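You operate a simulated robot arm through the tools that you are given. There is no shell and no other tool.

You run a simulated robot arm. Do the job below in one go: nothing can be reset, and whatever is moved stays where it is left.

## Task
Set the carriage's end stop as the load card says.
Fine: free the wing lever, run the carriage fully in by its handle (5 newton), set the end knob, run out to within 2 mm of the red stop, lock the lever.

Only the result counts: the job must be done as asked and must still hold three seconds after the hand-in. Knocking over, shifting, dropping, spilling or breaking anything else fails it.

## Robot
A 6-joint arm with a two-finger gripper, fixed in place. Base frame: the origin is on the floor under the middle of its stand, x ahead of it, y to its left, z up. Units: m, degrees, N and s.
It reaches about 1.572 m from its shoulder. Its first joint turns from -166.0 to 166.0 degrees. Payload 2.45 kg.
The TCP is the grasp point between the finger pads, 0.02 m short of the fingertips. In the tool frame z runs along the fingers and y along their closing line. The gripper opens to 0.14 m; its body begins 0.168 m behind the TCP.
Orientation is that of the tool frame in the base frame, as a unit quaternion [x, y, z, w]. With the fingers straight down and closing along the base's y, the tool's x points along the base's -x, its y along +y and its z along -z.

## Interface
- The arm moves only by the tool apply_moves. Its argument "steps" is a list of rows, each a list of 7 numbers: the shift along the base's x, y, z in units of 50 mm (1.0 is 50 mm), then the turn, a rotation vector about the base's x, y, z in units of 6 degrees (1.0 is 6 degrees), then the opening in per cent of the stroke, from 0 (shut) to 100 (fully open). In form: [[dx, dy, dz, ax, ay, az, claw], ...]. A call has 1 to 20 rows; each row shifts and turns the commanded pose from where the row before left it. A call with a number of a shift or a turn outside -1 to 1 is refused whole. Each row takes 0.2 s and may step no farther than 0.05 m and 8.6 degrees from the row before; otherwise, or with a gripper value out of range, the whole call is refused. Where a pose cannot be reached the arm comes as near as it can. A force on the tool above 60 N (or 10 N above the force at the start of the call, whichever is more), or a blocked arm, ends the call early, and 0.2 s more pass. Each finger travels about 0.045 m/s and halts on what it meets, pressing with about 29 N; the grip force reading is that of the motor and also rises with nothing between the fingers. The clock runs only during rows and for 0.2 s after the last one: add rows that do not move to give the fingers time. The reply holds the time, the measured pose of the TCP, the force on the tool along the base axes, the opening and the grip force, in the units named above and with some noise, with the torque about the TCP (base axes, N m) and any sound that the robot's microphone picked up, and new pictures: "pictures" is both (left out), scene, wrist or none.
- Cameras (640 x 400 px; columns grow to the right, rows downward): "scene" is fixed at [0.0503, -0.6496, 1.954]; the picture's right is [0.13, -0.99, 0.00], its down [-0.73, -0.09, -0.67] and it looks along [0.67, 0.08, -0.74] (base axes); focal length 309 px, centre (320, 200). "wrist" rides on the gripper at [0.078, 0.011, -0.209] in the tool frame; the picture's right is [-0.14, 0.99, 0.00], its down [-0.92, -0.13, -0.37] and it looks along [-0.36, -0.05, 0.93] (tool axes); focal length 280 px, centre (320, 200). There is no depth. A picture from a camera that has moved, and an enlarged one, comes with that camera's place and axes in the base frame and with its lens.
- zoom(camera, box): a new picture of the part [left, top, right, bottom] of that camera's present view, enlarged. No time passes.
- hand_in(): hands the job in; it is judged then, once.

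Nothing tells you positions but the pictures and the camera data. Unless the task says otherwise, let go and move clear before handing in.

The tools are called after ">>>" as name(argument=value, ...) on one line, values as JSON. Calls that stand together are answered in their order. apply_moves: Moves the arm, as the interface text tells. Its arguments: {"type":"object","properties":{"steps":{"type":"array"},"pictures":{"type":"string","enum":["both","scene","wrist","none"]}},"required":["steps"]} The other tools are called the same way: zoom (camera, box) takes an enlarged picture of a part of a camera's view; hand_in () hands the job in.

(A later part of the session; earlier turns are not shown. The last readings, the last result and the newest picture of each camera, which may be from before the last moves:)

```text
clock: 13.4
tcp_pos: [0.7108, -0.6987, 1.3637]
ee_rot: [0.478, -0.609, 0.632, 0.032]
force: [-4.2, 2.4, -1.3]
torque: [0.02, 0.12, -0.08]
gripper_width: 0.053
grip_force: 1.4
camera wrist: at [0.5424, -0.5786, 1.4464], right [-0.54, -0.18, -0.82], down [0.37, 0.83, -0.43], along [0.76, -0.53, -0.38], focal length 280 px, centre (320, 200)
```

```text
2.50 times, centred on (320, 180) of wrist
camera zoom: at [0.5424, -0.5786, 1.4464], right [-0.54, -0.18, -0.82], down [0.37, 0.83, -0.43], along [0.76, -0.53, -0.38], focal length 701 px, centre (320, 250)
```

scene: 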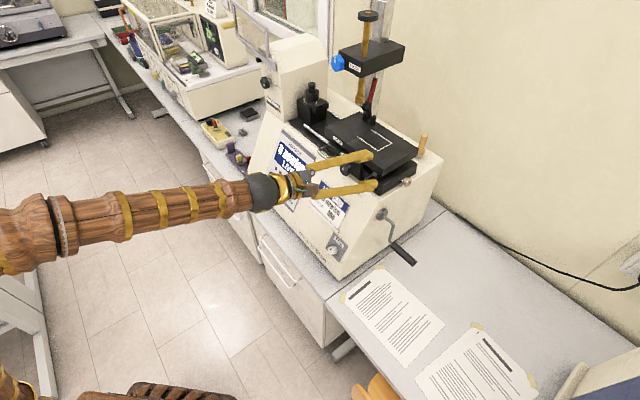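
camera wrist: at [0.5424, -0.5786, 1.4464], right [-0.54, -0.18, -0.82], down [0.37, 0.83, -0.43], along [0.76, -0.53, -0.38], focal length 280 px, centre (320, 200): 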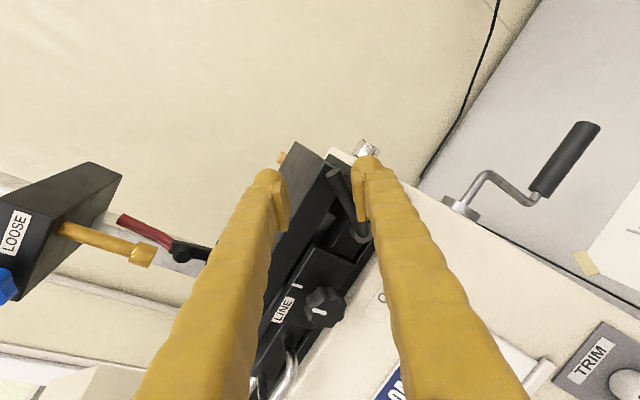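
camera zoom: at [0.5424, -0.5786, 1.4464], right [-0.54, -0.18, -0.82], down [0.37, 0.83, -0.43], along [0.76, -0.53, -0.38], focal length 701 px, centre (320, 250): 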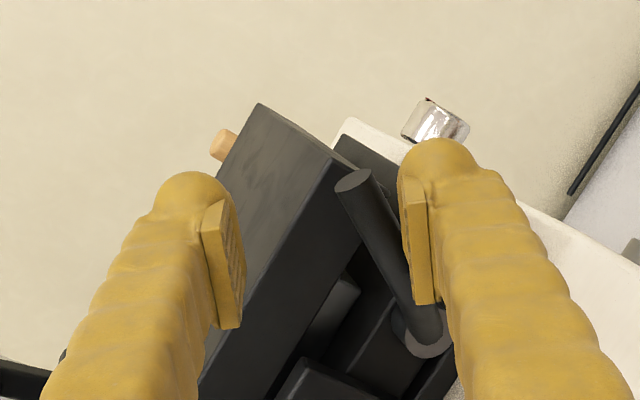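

>>> apply_moves(steps=[[0.0707, 0.0707, 0.05, 0, 0, 0, 36], [0.0707, 0.0707, 0.05, 0, 0, 0, 36], [0.0707, 0.0707, 0.02, 0, 0, 0, 36]])

>>> zoom(camera="scene", box=[320, 150, 420, 220])

>>> zoom(camera="wrist", box=[240, 100, 400, 260])

```text
clock: 14.2
tcp_pos: [0.7191, -0.6898, 1.3698]
ee_rot: [0.478, -0.606, 0.635, 0.029]
force: [-3.4, -0.6, 0.8]
torque: [-0.09, 0.1, -0.04]
gripper_width: 0.0524
grip_force: 1.3
camera wrist: at [0.5505, -0.5701, 1.4493], right [-0.53, -0.19, -0.82], down [0.37, 0.83, -0.43], along [0.76, -0.53, -0.37], focal length 280 px, centre (320, 200)
```

scene: 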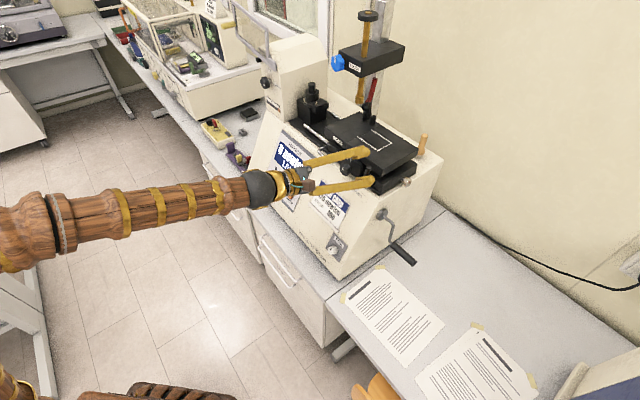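
wrist: 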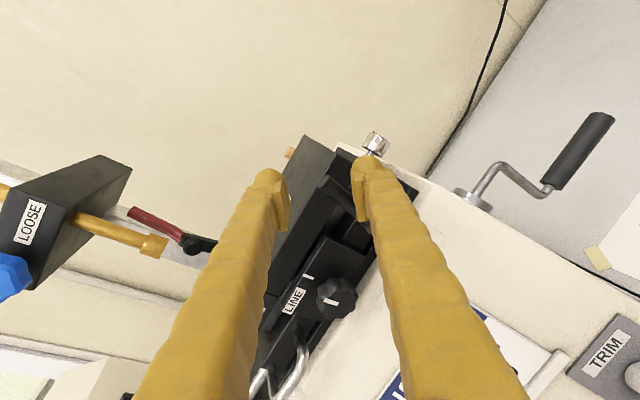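

```text
5.71 times, centred on (370, 185) of scene
camera zoom: at [0.0503, -0.6496, 1.954], right [0.13, -0.99, 0.0], down [-0.73, -0.09, -0.67], along [0.67, 0.08, -0.74], focal length 1764 px, centre (34, 286)
```

zoom: 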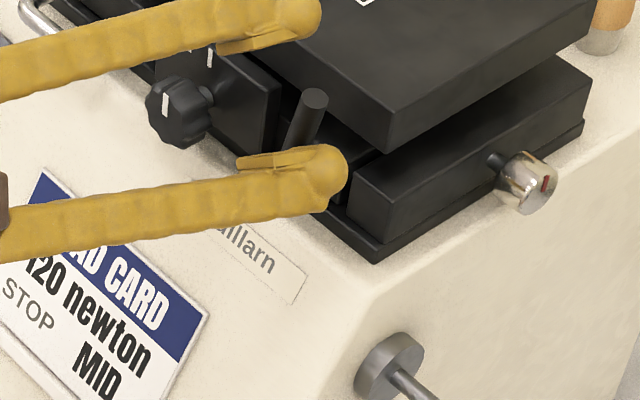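

```text
2.50 times, centred on (320, 180) of wrist
camera zoom: at [0.5505, -0.5701, 1.4493], right [-0.53, -0.19, -0.82], down [0.37, 0.83, -0.43], along [0.76, -0.53, -0.37], focal length 701 px, centre (320, 250)
```

zoom: 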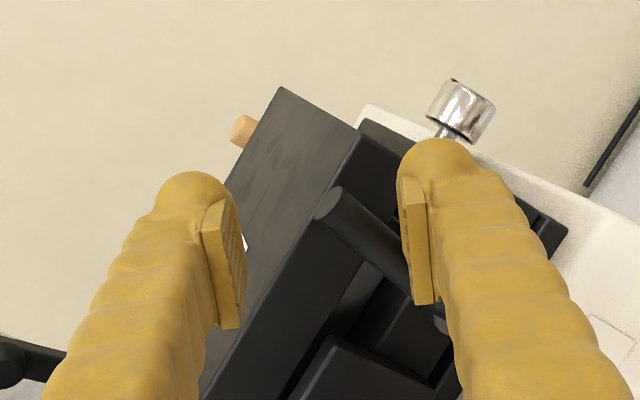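

>>> apply_moves(steps=[[0.0707, 0.0707, 0, 0, 0, 0, 36], [0.0707, 0.0707, -0.02, 0, 0, 0, 36]])

>>> zoom(camera="scene", box=[320, 150, 420, 220])

```text
clock: 14.8
tcp_pos: [0.7254, -0.6847, 1.3638]
ee_rot: [0.478, -0.606, 0.635, 0.028]
force: [-3.6, 0.1, 1.8]
torque: [0.05, 0.12, -0.05]
gripper_width: 0.0516
grip_force: 0.6
out of reach, approached as far as the arm can: row 1
camera wrist: at [0.555, -0.5642, 1.4441], right [-0.53, -0.19, -0.82], down [0.37, 0.83, -0.43], along [0.76, -0.53, -0.37], focal length 280 px, centre (320, 200)
```

scene: 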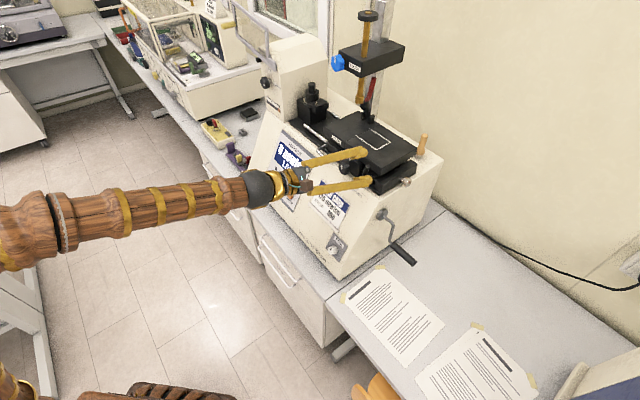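
wrist: 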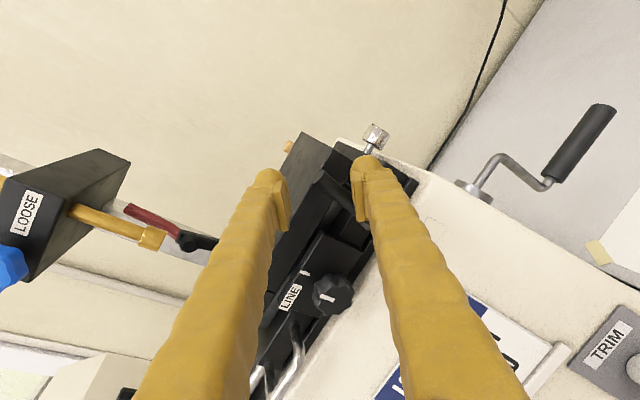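

```text
5.71 times, centred on (370, 185) of scene
camera zoom: at [0.0503, -0.6496, 1.954], right [0.13, -0.99, 0.0], down [-0.73, -0.09, -0.67], along [0.67, 0.08, -0.74], focal length 1764 px, centre (34, 286)
```

zoom: 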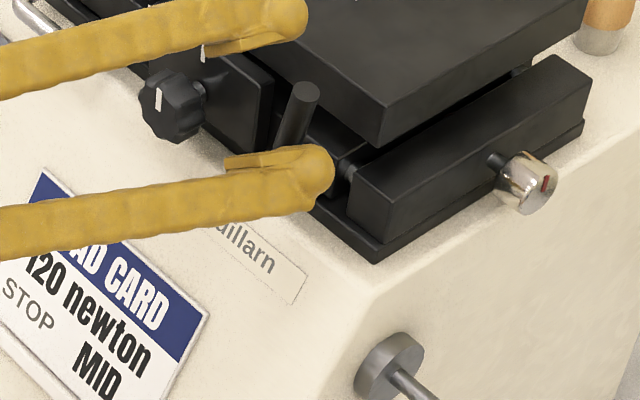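

The lever is up at its free stop, about 85–90°. The carriage has begun to slide under the push, so it is unclamped. I'll ease off and back straight out.

>>> apply_moves(steps=[[-0.12, -0.12, 0, 0, 0, 0, 40], [-0.3, 0.3, 0, 0, 0, 0, 40], [-0.5, 0.5, 0, 0, 0, 0, 40], [-0.6, 0.6, 0, 0, 0, 0, 40], [-0.6, 0.6, 0, 0, 0, 0, 40]])

>>> zoom(camera="scene", box=[300, 120, 420, 200])

```text
clock: 16.0
tcp_pos: [0.6193, -0.5884, 1.3647]
ee_rot: [0.478, -0.609, 0.632, 0.032]
force: [1.3, 0.4, -0.2]
torque: [-0.02, -0.05, 0.03]
gripper_width: 0.0562
grip_force: 0.0
camera wrist: at [0.451, -0.4686, 1.4457], right [-0.54, -0.18, -0.82], down [0.37, 0.83, -0.43], along [0.75, -0.53, -0.38], focal length 280 px, centre (320, 200)
```

scene: 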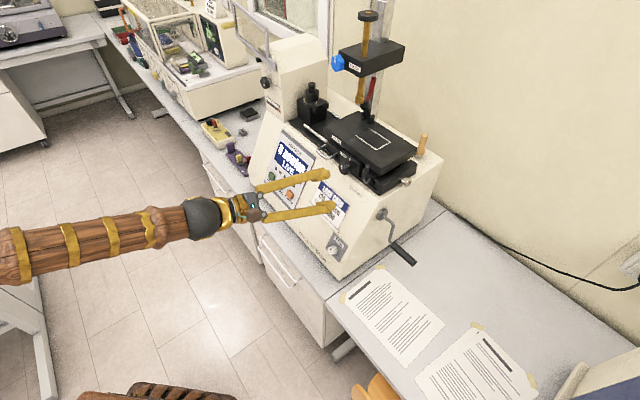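
wrist: 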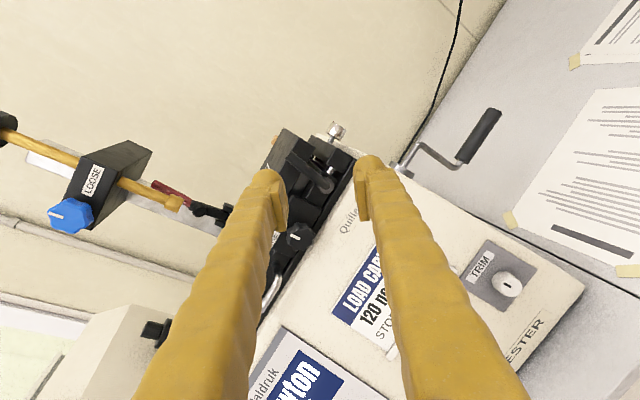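

```text
5.00 times, centred on (360, 160) of scene
camera zoom: at [0.0503, -0.6496, 1.954], right [0.13, -0.99, 0.0], down [-0.73, -0.09, -0.67], along [0.67, 0.08, -0.74], focal length 1543 px, centre (120, 400)
```

zoom: 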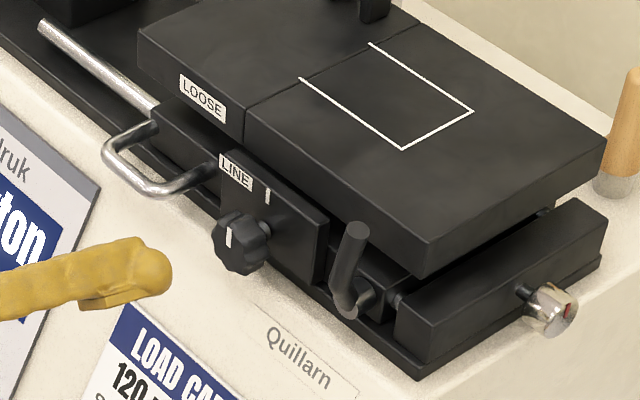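

>>> apply_moves(steps=[[0.15, 0.15, 0.06, 0.958, -0.958, 0, 57], [0.15, 0.15, 0.06, 0.958, -0.958, 0, 57], [0.15, 0.15, 0.06, 0.958, -0.958, 0, 57], [0.15, 0.15, 0.06, 0.958, -0.958, 0, 57], [0.15, 0.15, 0.06, 0.958, -0.958, 0, 57], [0.15, 0.15, 0.06, 0.958, -0.958, 0, 57], [0.15, 0.15, 0.06, 0.958, -0.958, 0, 57], [0.15, 0.15, 0.06, 0.958, -0.958, 0, 57], [0.15, 0.15, 0.06, 0.958, -0.958, 0, 57], [0.15, 0.15, 0.06, 0.958, -0.958, 0, 57], [0.15, 0.15, 0.06, 0.958, -0.958, 0, 57], [0.15, 0.15, 0.06, 0.958, -0.958, 0, 57], [0.15, 0.15, 0.06, 0.958, -0.958, 0, 57], [0.15, 0.15, 0.06, 0.958, -0.958, 0, 57], [0.15, 0.15, 0.06, 0.958, -0.958, 0, 57], [0.15, 0.15, 0.06, 0.958, -0.958, 0, 57]], pictures="none")

```text
clock: 19.4
tcp_pos: [0.7405, -0.4708, 1.4133]
ee_rot: [0.185, 0.681, -0.183, 0.684]
force: [0.2, -0.1, -0.2]
torque: [-0.03, -0.03, -0.03]
gripper_width: 0.08
grip_force: 0.1
```

>>> apply_moves(steps=[[0, 0, 0, 0, 0, -0.833, 57], [0, 0, 0, 0, 0, -0.833, 57], [0, 0, 0, 0, 0, -0.833, 57], [0, 0, 0, 0.663, 0.663, 0, 57], [0, 0, 0, 0.663, 0.663, 0, 57], [0, 0, 0, 0.663, 0.663, 0, 57], [0, 0, 0, 0.663, 0.663, 0, 57], [0, 0, 0, 0.663, 0.663, 0, 57], [0, 0, 0, 0.663, 0.663, 0, 57], [0, 0, 0, 0.663, 0.663, 0, 57], [0, 0, 0, 0.663, 0.663, 0, 57]])

>>> zoom(camera="wrist", box=[200, 40, 440, 190])

>>> zoom(camera="scene", box=[290, 120, 390, 190])

```text
clock: 21.8
tcp_pos: [0.739, -0.4698, 1.4134]
ee_rot: [0.353, 0.854, -0.146, 0.352]
force: [-0.5, 0.2, -0.2]
torque: [0.03, 0.0, -0.03]
gripper_width: 0.0798
grip_force: 0.1
camera wrist: at [0.6033, -0.3194, 1.5039], right [0.77, 0.63, 0.1], down [0.19, -0.37, 0.91], along [0.61, -0.68, -0.4], focal length 280 px, centre (320, 200)
```

scene: 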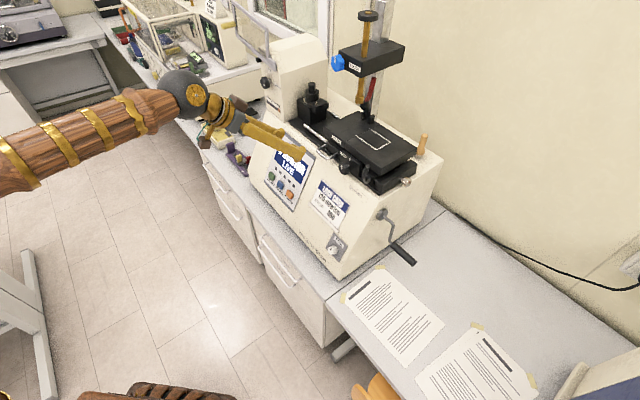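
wrist: 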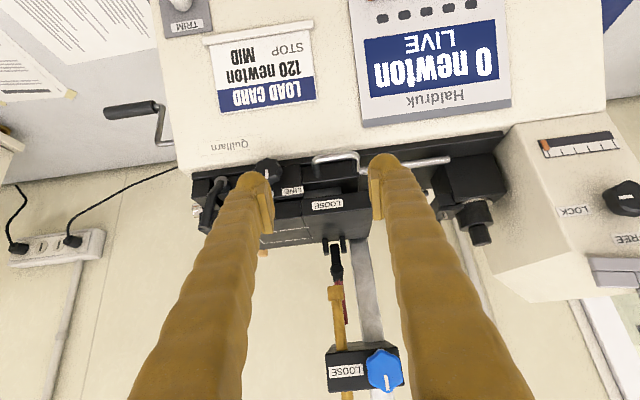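

```text
2.67 times, centred on (320, 115) of wrist
camera zoom: at [0.6033, -0.3194, 1.5039], right [0.77, 0.63, 0.1], down [0.19, -0.37, 0.91], along [0.61, -0.68, -0.4], focal length 748 px, centre (320, 427)
```

zoom: 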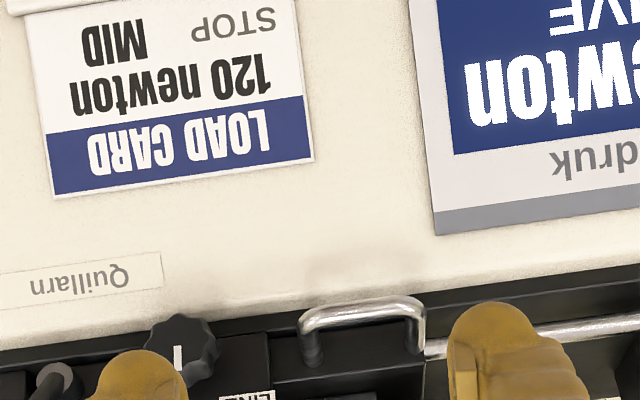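

```text
5.71 times, centred on (340, 155) of scene
camera zoom: at [0.0503, -0.6496, 1.954], right [0.13, -0.99, 0.0], down [-0.73, -0.09, -0.67], along [0.67, 0.08, -0.74], focal length 1764 px, centre (206, 457)
```

zoom: 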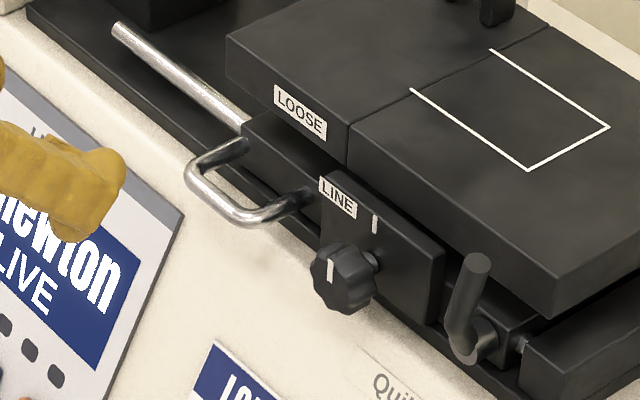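

Lever hub and bail are now well located. The bail is at about u = -0.21 (machine-right axis), z ≈ 1.295. I'll straddle its two legs with the fingers.

>>> apply_moves(steps=[[0.672, -0.375, -0.43, 0, 0, 0, 50], [0.672, -0.375, -0.43, 0, 0, 0, 50], [0.23, -0.23, -0.34, 0, 0, 0, 50], [0.23, -0.23, -0.34, 0, 0, 0, 50]])

>>> zoom(camera="wrist", box=[240, 80, 400, 240])

>>> zoom(camera="scene", box=[290, 120, 390, 190])

```text
clock: 22.8
tcp_pos: [0.8325, -0.5293, 1.3375]
ee_rot: [0.353, 0.853, -0.146, 0.355]
force: [0.5, 0.0, 1.0]
torque: [0.03, -0.03, -0.02]
gripper_width: 0.0699
grip_force: 0.2
camera wrist: at [0.6956, -0.3799, 1.4278], right [0.77, 0.63, 0.1], down [0.18, -0.37, 0.91], along [0.61, -0.68, -0.4], focal length 280 px, centre (320, 200)
```

scene: 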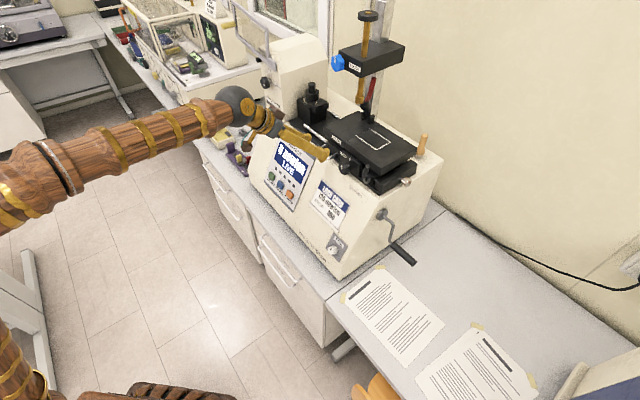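
wrist: 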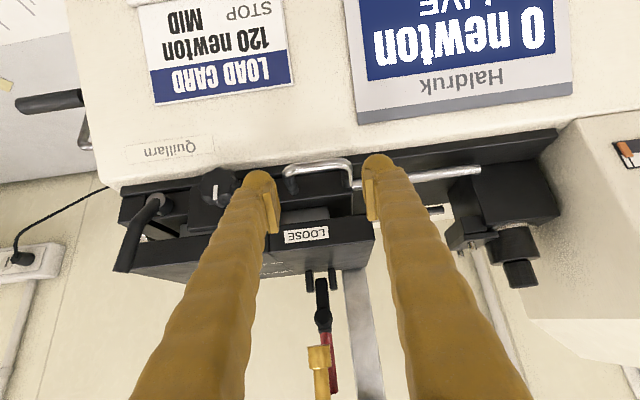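

```text
2.50 times, centred on (320, 160) of wrist
camera zoom: at [0.6956, -0.3799, 1.4278], right [0.77, 0.63, 0.1], down [0.18, -0.37, 0.91], along [0.61, -0.68, -0.4], focal length 701 px, centre (320, 300)
```

zoom: 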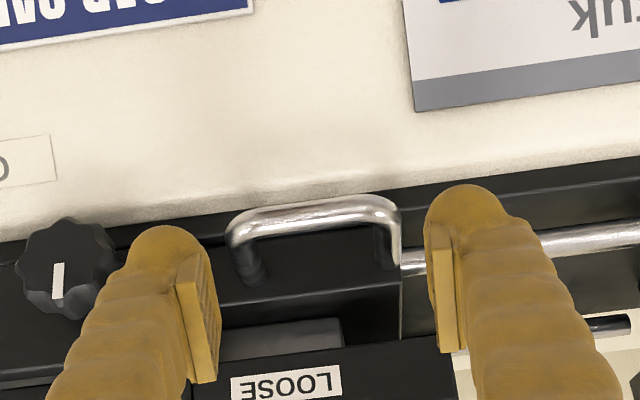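

```text
5.71 times, centred on (340, 155) of scene
camera zoom: at [0.0503, -0.6496, 1.954], right [0.13, -0.99, 0.0], down [-0.73, -0.09, -0.67], along [0.67, 0.08, -0.74], focal length 1764 px, centre (206, 457)
```

zoom: 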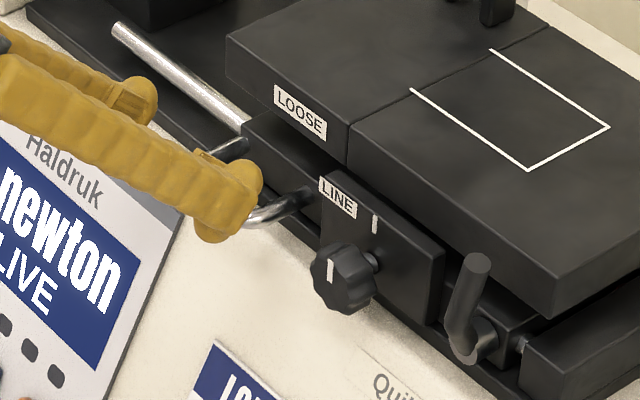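

>>> apply_moves(steps=[[0.226, -0.226, -0.33, 0, 0, 0, 50], [0.226, -0.226, -0.33, 0, 0, 0, 50]])

>>> zoom(camera="wrist", box=[240, 80, 400, 240])

>>> zoom(camera="scene", box=[290, 120, 390, 190])

```text
clock: 23.4
tcp_pos: [0.8542, -0.5538, 1.3034]
ee_rot: [0.354, 0.853, -0.147, 0.354]
force: [-3.2, -0.4, 2.5]
torque: [-0.04, 0.09, -0.02]
gripper_width: 0.0713
grip_force: 0.6
camera wrist: at [0.7174, -0.403, 1.3951], right [0.77, 0.63, 0.1], down [0.18, -0.37, 0.91], along [0.61, -0.68, -0.4], focal length 280 px, centre (320, 200)
```

scene: 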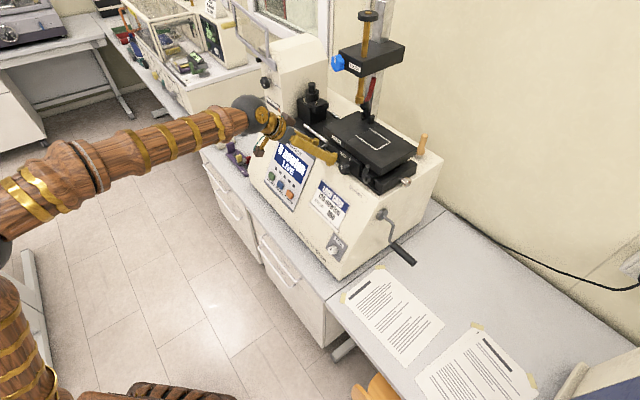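
wrist: 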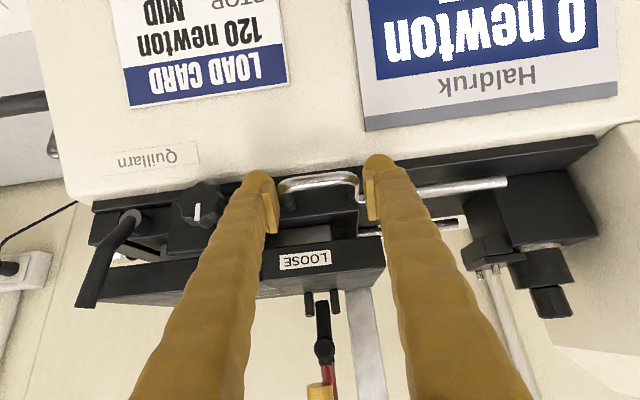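

```text
2.50 times, centred on (320, 160) of wrist
camera zoom: at [0.7174, -0.403, 1.3951], right [0.77, 0.63, 0.1], down [0.18, -0.37, 0.91], along [0.61, -0.68, -0.4], focal length 701 px, centre (320, 300)
```

zoom: 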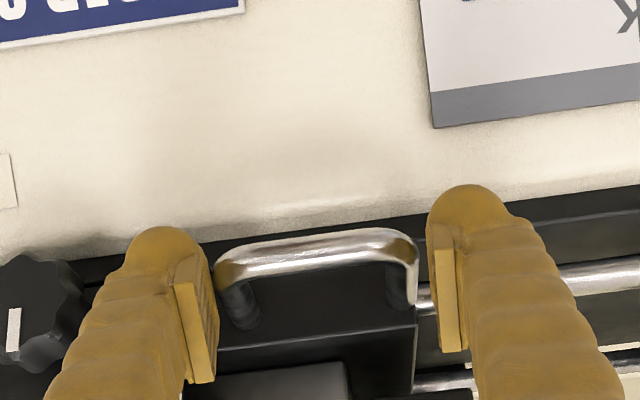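

```text
5.71 times, centred on (340, 155) of scene
camera zoom: at [0.0503, -0.6496, 1.954], right [0.13, -0.99, 0.0], down [-0.73, -0.09, -0.67], along [0.67, 0.08, -0.74], focal length 1764 px, centre (206, 457)
```

zoom: 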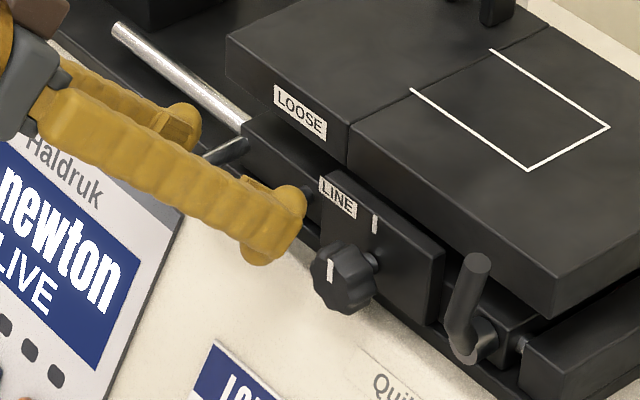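

>>> apply_moves(steps=[[0, 0, 0.05, 0, 0, 0, 45], [0, 0, 0, 0, 0, 0, 38], [0, 0, 0, 0, 0, 0, 38]])

>>> zoom(camera="wrist", box=[240, 80, 400, 240])

```text
clock: 24.2
tcp_pos: [0.8542, -0.5523, 1.3077]
ee_rot: [0.354, 0.853, -0.146, 0.354]
force: [-11.1, 12.6, 6.5]
torque: [0.05, 0.26, -0.23]
gripper_width: 0.065
grip_force: 41.3
camera wrist: at [0.7165, -0.4024, 1.3978], right [0.77, 0.63, 0.1], down [0.18, -0.37, 0.91], along [0.61, -0.68, -0.4], focal length 280 px, centre (320, 200)
```

scene: 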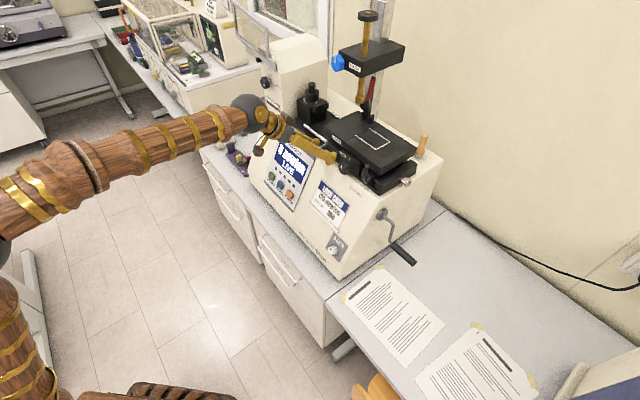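
wrist: 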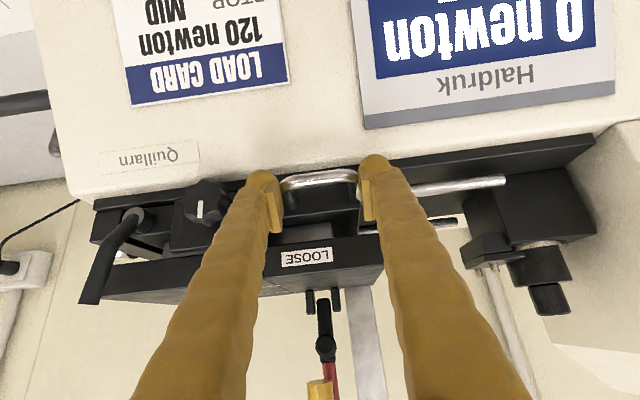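

```text
2.50 times, centred on (320, 160) of wrist
camera zoom: at [0.7165, -0.4024, 1.3978], right [0.77, 0.63, 0.1], down [0.18, -0.37, 0.91], along [0.61, -0.68, -0.4], focal length 701 px, centre (320, 300)
```

zoom: 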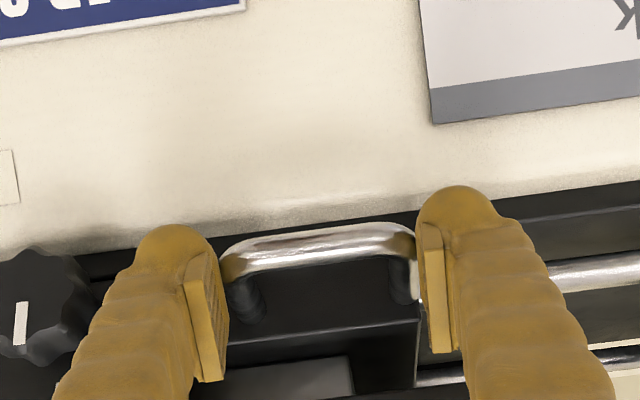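

The grip holds the bail but squeezes against its rounded corners, which pushes the tool back at about 17 N. I'll relax to a loose straddle and push left with the right-hand finger.

>>> apply_moves(steps=[[0, 0, 0, 0, 0, 0, 48], [0, 0, 0, 0, 0, 0, 48], [0.071, 0.071, 0, 0, 0, 0, 48], [0.071, 0.071, 0, 0, 0, 0, 48]])

>>> zoom(camera="scene", box=[300, 120, 420, 200])

```text
clock: 25.2
tcp_pos: [0.861, -0.5456, 1.3059]
ee_rot: [0.353, 0.854, -0.146, 0.354]
force: [-1.2, -0.3, 2.5]
torque: [-0.04, 0.05, -0.08]
gripper_width: 0.0685
grip_force: 1.5
camera wrist: at [0.723, -0.3958, 1.3967], right [0.77, 0.63, 0.1], down [0.19, -0.37, 0.91], along [0.61, -0.68, -0.4], focal length 280 px, centre (320, 200)
```

scene: 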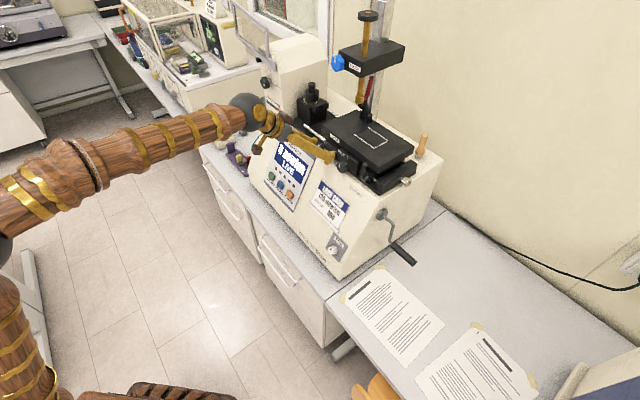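
wrist: 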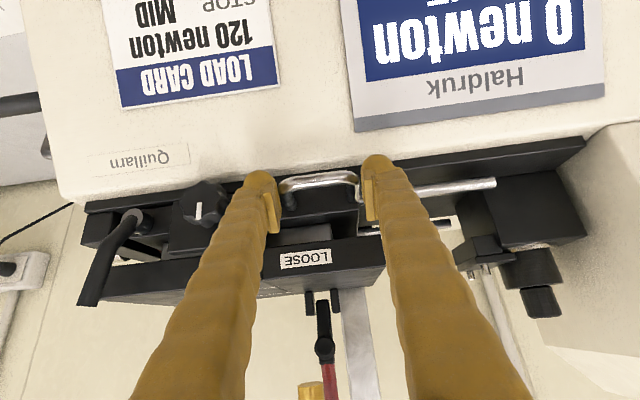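

```text
5.00 times, centred on (360, 160) of scene
camera zoom: at [0.0503, -0.6496, 1.954], right [0.13, -0.99, 0.0], down [-0.73, -0.09, -0.67], along [0.67, 0.08, -0.74], focal length 1543 px, centre (120, 400)
```

zoom: 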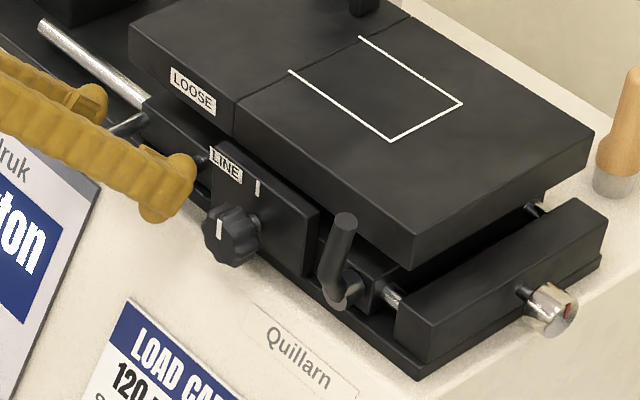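

The carriage is sliding freely. I'll continue inward.

>>> apply_moves(steps=[[0.141, 0.141, 0, 0, 0, 0, 48], [0.141, 0.141, 0, 0, 0, 0, 48], [0.141, 0.141, 0, 0, 0, 0, 48]])

>>> zoom(camera="scene", box=[300, 120, 420, 200])

>>> zoom(camera="scene", box=[280, 70, 400, 150])

```text
clock: 26.0
tcp_pos: [0.8799, -0.5249, 1.3049]
ee_rot: [0.353, 0.854, -0.147, 0.353]
force: [-2.1, -0.3, 0.2]
torque: [-0.03, 0.04, -0.01]
gripper_width: 0.068
grip_force: 0.4
camera wrist: at [0.744, -0.3746, 1.3957], right [0.77, 0.63, 0.1], down [0.19, -0.37, 0.91], along [0.61, -0.68, -0.4], focal length 280 px, centre (320, 200)
```

scene: 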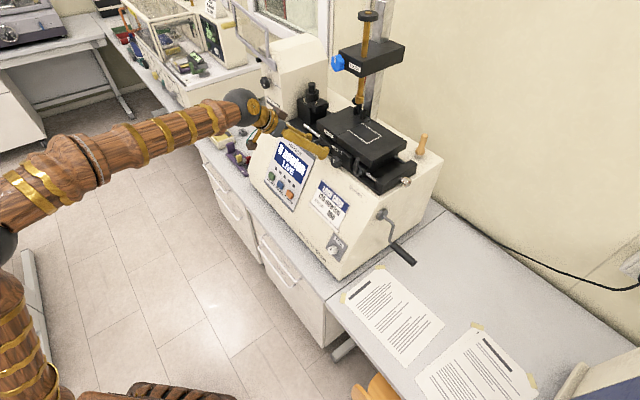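
wrist: 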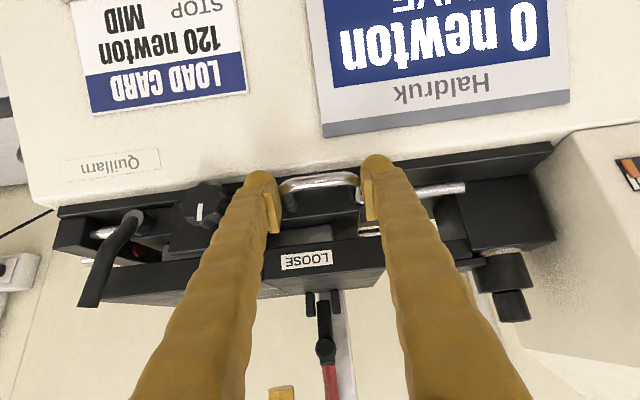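

```text
5.00 times, centred on (360, 160) of scene
camera zoom: at [0.0503, -0.6496, 1.954], right [0.13, -0.99, 0.0], down [-0.73, -0.09, -0.67], along [0.67, 0.08, -0.74], focal length 1543 px, centre (120, 400)
```

zoom: 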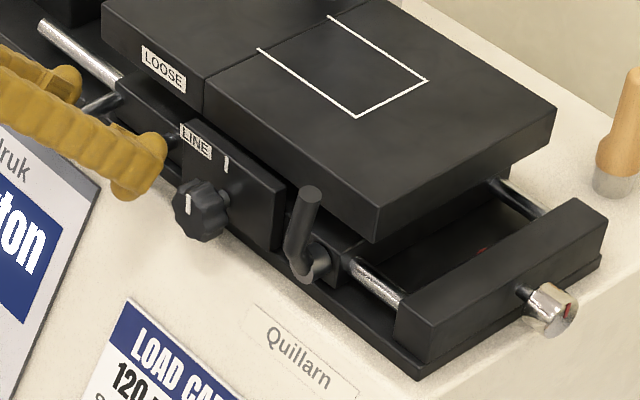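

```text
5.00 times, centred on (340, 110) of scene
camera zoom: at [0.0503, -0.6496, 1.954], right [0.13, -0.99, 0.0], down [-0.73, -0.09, -0.67], along [0.67, 0.08, -0.74], focal length 1543 px, centre (220, 650)
```

zoom: 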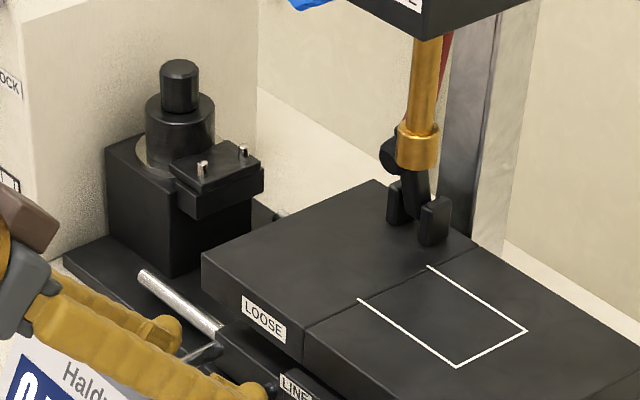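

>>> zoom(camera="wrist", box=[50, 190, 210, 310])

>>> zoom(camera="scene", box=[365, 145, 425, 185])

>>> zoom(camera="wrist", box=[270, 280, 400, 400])

>>> zoom(camera="wrist", box=[360, 150, 560, 330])

```text
3.33 times, centred on (130, 250) of wrist
camera zoom: at [0.744, -0.3746, 1.3957], right [0.77, 0.63, 0.1], down [0.19, -0.37, 0.91], along [0.61, -0.68, -0.4], focal length 935 px, centre (953, 33)
```

zoom: 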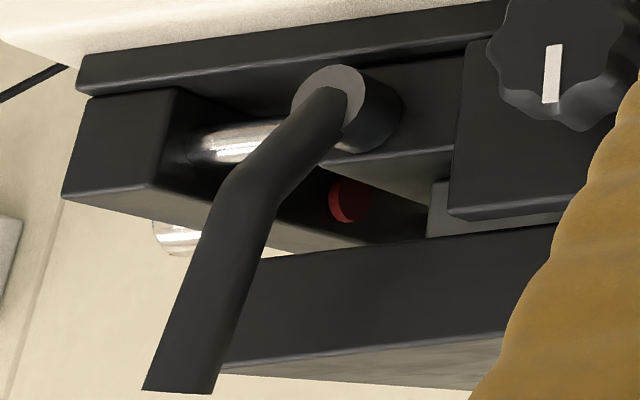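

```text
10.00 times, centred on (395, 165) of scene
camera zoom: at [0.0503, -0.6496, 1.954], right [0.13, -0.99, 0.0], down [-0.73, -0.09, -0.67], along [0.67, 0.08, -0.74], focal length 3086 px, centre (-430, 550)
```

zoom: 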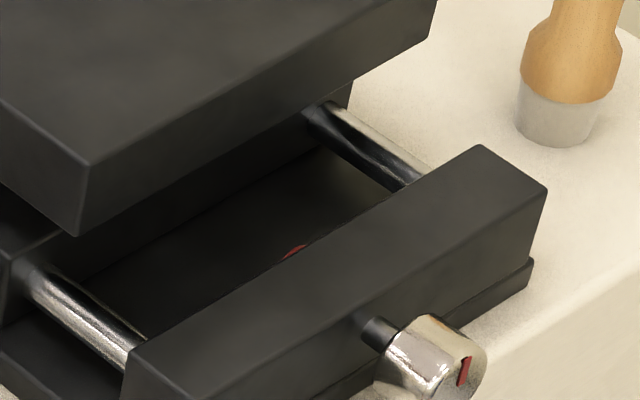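

```text
3.33 times, centred on (335, 340) of wrist
camera zoom: at [0.744, -0.3746, 1.3957], right [0.77, 0.63, 0.1], down [0.19, -0.37, 0.91], along [0.61, -0.68, -0.4], focal length 935 px, centre (270, -267)
```

zoom: 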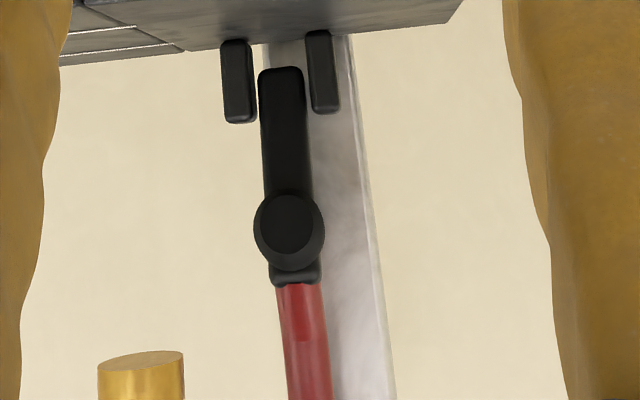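

```text
2.22 times, centred on (460, 240) of wrist
camera zoom: at [0.744, -0.3746, 1.3957], right [0.77, 0.63, 0.1], down [0.19, -0.37, 0.91], along [0.61, -0.68, -0.4], focal length 623 px, centre (9, 111)
```

zoom: 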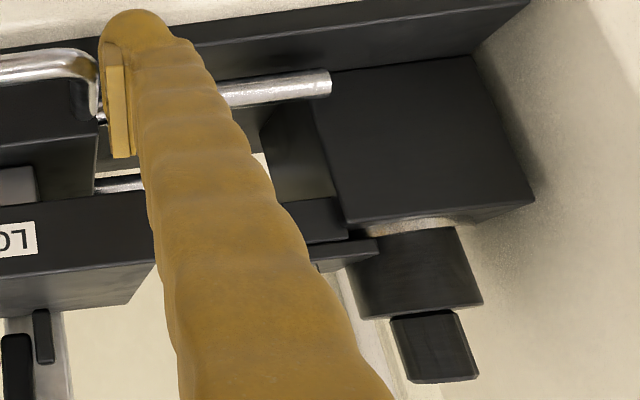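

The red stop is the tip poking through the end block's inner face. I'll continue inward in small steps and watch the force.

>>> apply_moves(steps=[[0.141, 0.141, 0, 0, 0, 0, 48], [0.141, 0.141, 0, 0, 0, 0, 48]])

>>> zoom(camera="scene", box=[280, 70, 400, 150])

>>> zoom(camera="wrist", box=[50, 190, 210, 310])

```text
clock: 26.6
tcp_pos: [0.8955, -0.5109, 1.3062]
ee_rot: [0.353, 0.854, -0.146, 0.355]
force: [-0.4, 0.9, 0.4]
torque: [0.02, -0.02, 0.0]
gripper_width: 0.0672
grip_force: 0.4
camera wrist: at [0.758, -0.3613, 1.3961], right [0.77, 0.63, 0.1], down [0.18, -0.37, 0.91], along [0.61, -0.68, -0.4], focal length 280 px, centre (320, 200)
```

scene: 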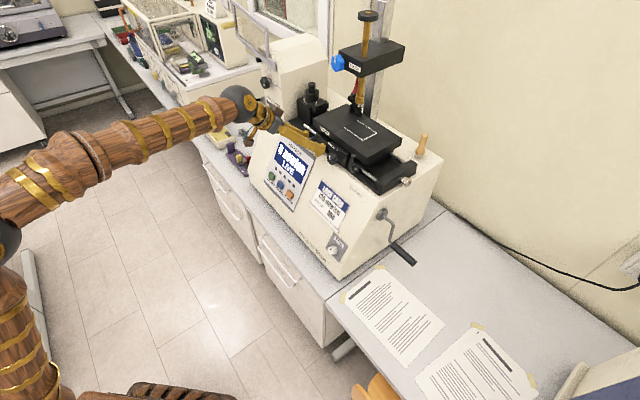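
wrist: 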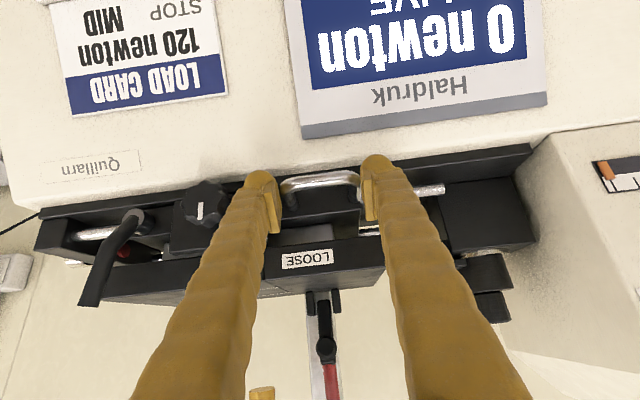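

```text
5.00 times, centred on (340, 110) of scene
camera zoom: at [0.0503, -0.6496, 1.954], right [0.13, -0.99, 0.0], down [-0.73, -0.09, -0.67], along [0.67, 0.08, -0.74], focal length 1543 px, centre (220, 650)
```

zoom: 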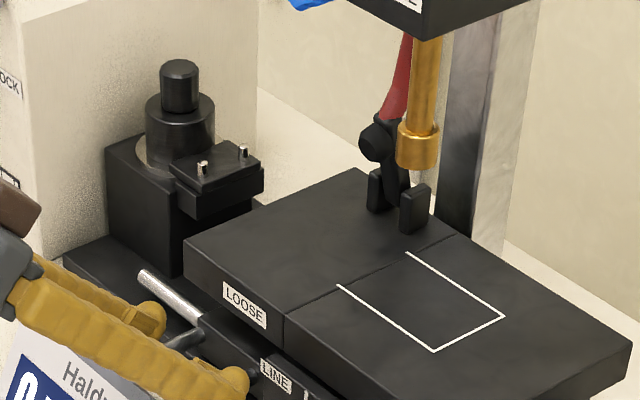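

```text
3.33 times, centred on (130, 250) of wrist
camera zoom: at [0.758, -0.3613, 1.3961], right [0.77, 0.63, 0.1], down [0.18, -0.37, 0.91], along [0.61, -0.68, -0.4], focal length 935 px, centre (953, 33)
```

zoom: 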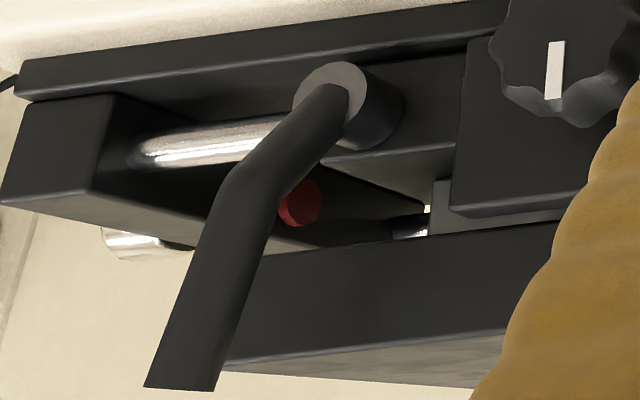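

>>> apply_moves(steps=[[0.106, 0.106, 0, 0, 0, 0, 48], [0.106, 0.106, 0, 0, 0, 0, 48]], pictures="none")

>>> zoom(camera="scene", box=[280, 70, 400, 150])

>>> zoom(camera="wrist", box=[360, 150, 560, 330])

```text
clock: 27.2
tcp_pos: [0.9038, -0.5009, 1.3052]
ee_rot: [0.354, 0.853, -0.147, 0.354]
force: [0.4, 0.4, 0.8]
torque: [0.0, 0.02, -0.02]
gripper_width: 0.0678
grip_force: 1.0
```

```text
5.00 times, centred on (340, 110) of scene
camera zoom: at [0.0503, -0.6496, 1.954], right [0.13, -0.99, 0.0], down [-0.73, -0.09, -0.67], along [0.67, 0.08, -0.74], focal length 1543 px, centre (220, 650)
```

zoom: 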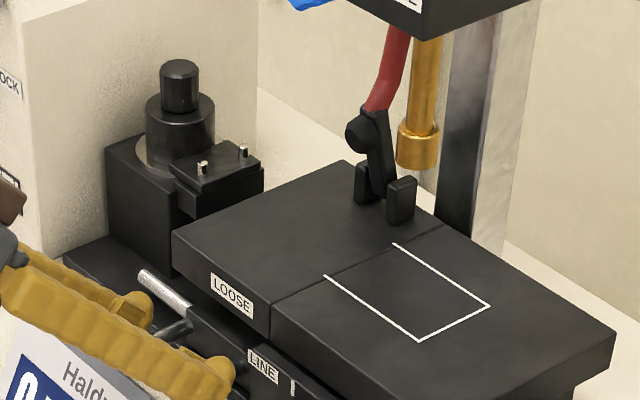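

```text
2.22 times, centred on (460, 240) of wrist
camera zoom: at [0.7682, -0.3504, 1.3965], right [0.77, 0.63, 0.1], down [0.19, -0.37, 0.91], along [0.61, -0.68, -0.4], focal length 623 px, centre (9, 111)
```

zoom: 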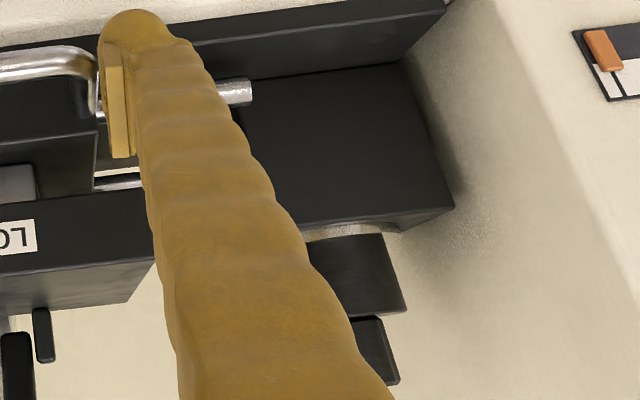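

>>> apply_moves(steps=[[0.07, 0.07, 0, 0, 0, 0, 48], [0.07, 0.07, 0, 0, 0, 0, 48]], pictures="none")

>>> zoom(camera="scene", box=[280, 70, 400, 150])

```text
clock: 27.8
tcp_pos: [0.9127, -0.4938, 1.3061]
ee_rot: [0.353, 0.854, -0.147, 0.354]
force: [-1.9, 0.5, 1.3]
torque: [-0.03, -0.01, -0.09]
gripper_width: 0.068
grip_force: 0.7
```

```text
5.00 times, centred on (340, 110) of scene
camera zoom: at [0.0503, -0.6496, 1.954], right [0.13, -0.99, 0.0], down [-0.73, -0.09, -0.67], along [0.67, 0.08, -0.74], focal length 1543 px, centre (220, 650)
```

zoom: 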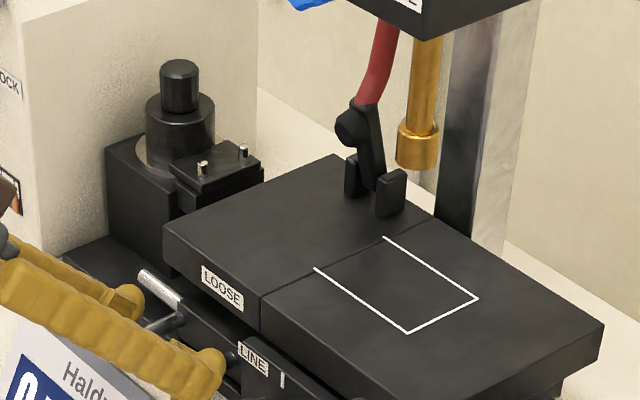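

>>> apply_moves(steps=[[0.05, 0.05, 0, 0, 0, 0, 48], [0.05, 0.05, 0, 0, 0, 0, 48]], pictures="none")

>>> zoom(camera="scene", box=[280, 70, 400, 150])

```text
clock: 28.4
tcp_pos: [0.9172, -0.4881, 1.3068]
ee_rot: [0.353, 0.854, -0.146, 0.354]
force: [-2.2, -0.2, 1.6]
torque: [-0.05, 0.08, -0.08]
gripper_width: 0.0689
grip_force: 0.8
```

```text
5.00 times, centred on (340, 110) of scene
camera zoom: at [0.0503, -0.6496, 1.954], right [0.13, -0.99, 0.0], down [-0.73, -0.09, -0.67], along [0.67, 0.08, -0.74], focal length 1543 px, centre (220, 650)
```

zoom: 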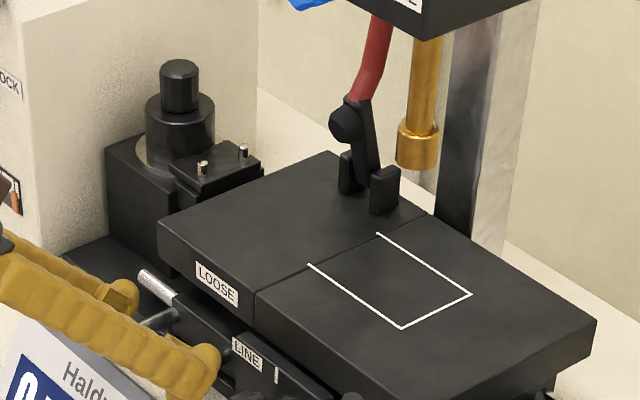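

>>> apply_moves(steps=[[0.05, 0.05, 0, 0, 0, 0, 48], [0.05, 0.05, 0, 0, 0, 0, 48]], pictures="none")

>>> zoom(camera="scene", box=[280, 70, 400, 150])

```text
clock: 29.0
tcp_pos: [0.922, -0.4817, 1.3062]
ee_rot: [0.353, 0.854, -0.146, 0.354]
force: [-2.5, -1.5, 0.8]
torque: [-0.03, 0.06, -0.03]
gripper_width: 0.0693
grip_force: 1.5
```

```text
5.00 times, centred on (340, 110) of scene
camera zoom: at [0.0503, -0.6496, 1.954], right [0.13, -0.99, 0.0], down [-0.73, -0.09, -0.67], along [0.67, 0.08, -0.74], focal length 1543 px, centre (220, 650)
```

zoom: 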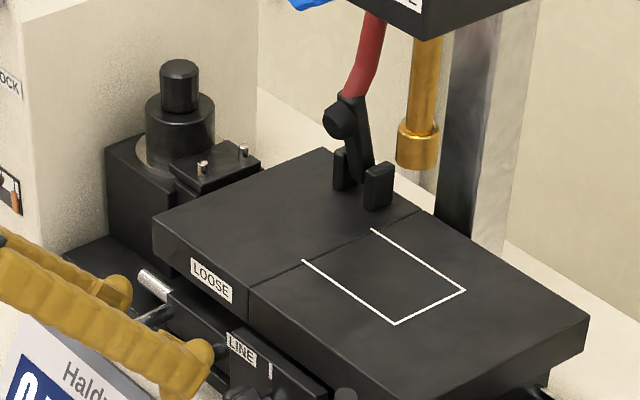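

>>> apply_moves(steps=[[0.05, 0.05, 0, 0, 0, 0, 48], [0.05, 0.05, 0, 0, 0, 0, 48]], pictures="none")

>>> zoom(camera="scene", box=[280, 70, 400, 150])

>>> zoom(camera="scene", box=[300, 120, 420, 200])

```text
clock: 29.6
tcp_pos: [0.9272, -0.4762, 1.306]
ee_rot: [0.353, 0.853, -0.147, 0.354]
force: [-4.8, -0.1, 3.9]
torque: [-0.17, 0.14, -0.14]
gripper_width: 0.0703
grip_force: 2.1
```

```text
5.00 times, centred on (340, 110) of scene
camera zoom: at [0.0503, -0.6496, 1.954], right [0.13, -0.99, 0.0], down [-0.73, -0.09, -0.67], along [0.67, 0.08, -0.74], focal length 1543 px, centre (220, 650)
```

zoom: 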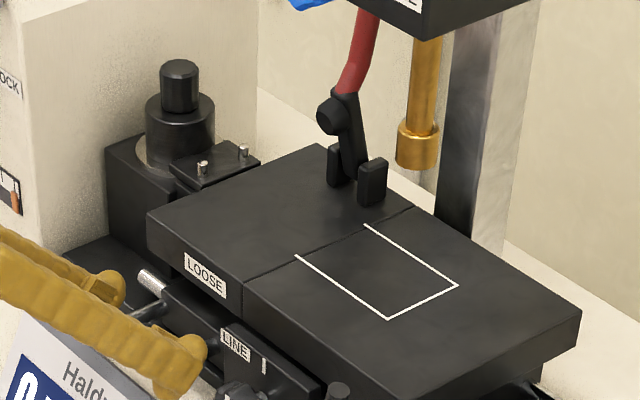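

```text
5.00 times, centred on (360, 160) of scene
camera zoom: at [0.0503, -0.6496, 1.954], right [0.13, -0.99, 0.0], down [-0.73, -0.09, -0.67], along [0.67, 0.08, -0.74], focal length 1543 px, centre (120, 400)
```

zoom: 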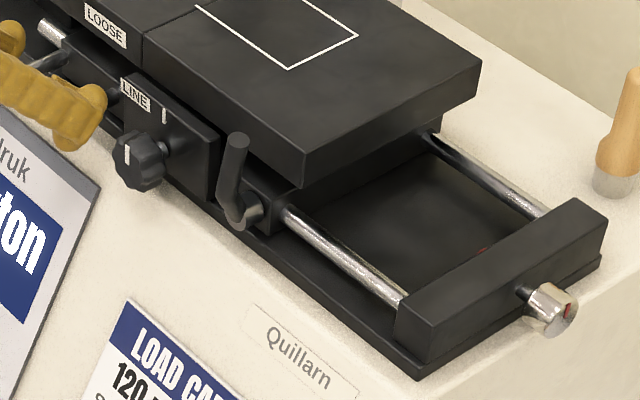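

>>> apply_moves(steps=[[0.035, 0.035, 0, 0, 0, 0, 48], [0.035, 0.035, 0, 0, 0, 0, 48]], pictures="none")

>>> zoom(camera="scene", box=[280, 70, 400, 150])

```text
clock: 30.2
tcp_pos: [0.93, -0.4756, 1.3061]
ee_rot: [0.354, 0.853, -0.147, 0.353]
force: [-13.4, -9.0, 3.2]
torque: [-0.24, 0.2, -0.19]
gripper_width: 0.0783
grip_force: 7.9
```

```text
5.00 times, centred on (340, 110) of scene
camera zoom: at [0.0503, -0.6496, 1.954], right [0.13, -0.99, 0.0], down [-0.73, -0.09, -0.67], along [0.67, 0.08, -0.74], focal length 1543 px, centre (220, 650)
```

zoom: 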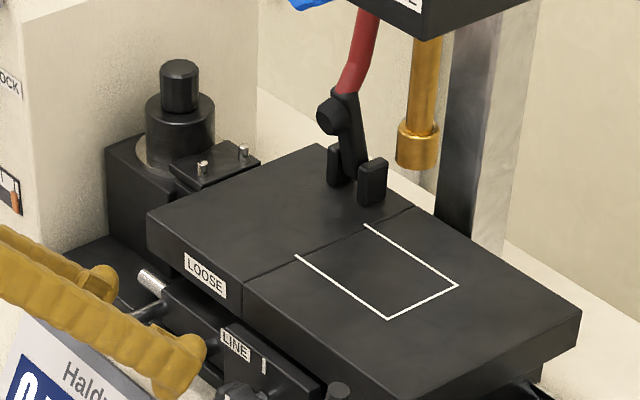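

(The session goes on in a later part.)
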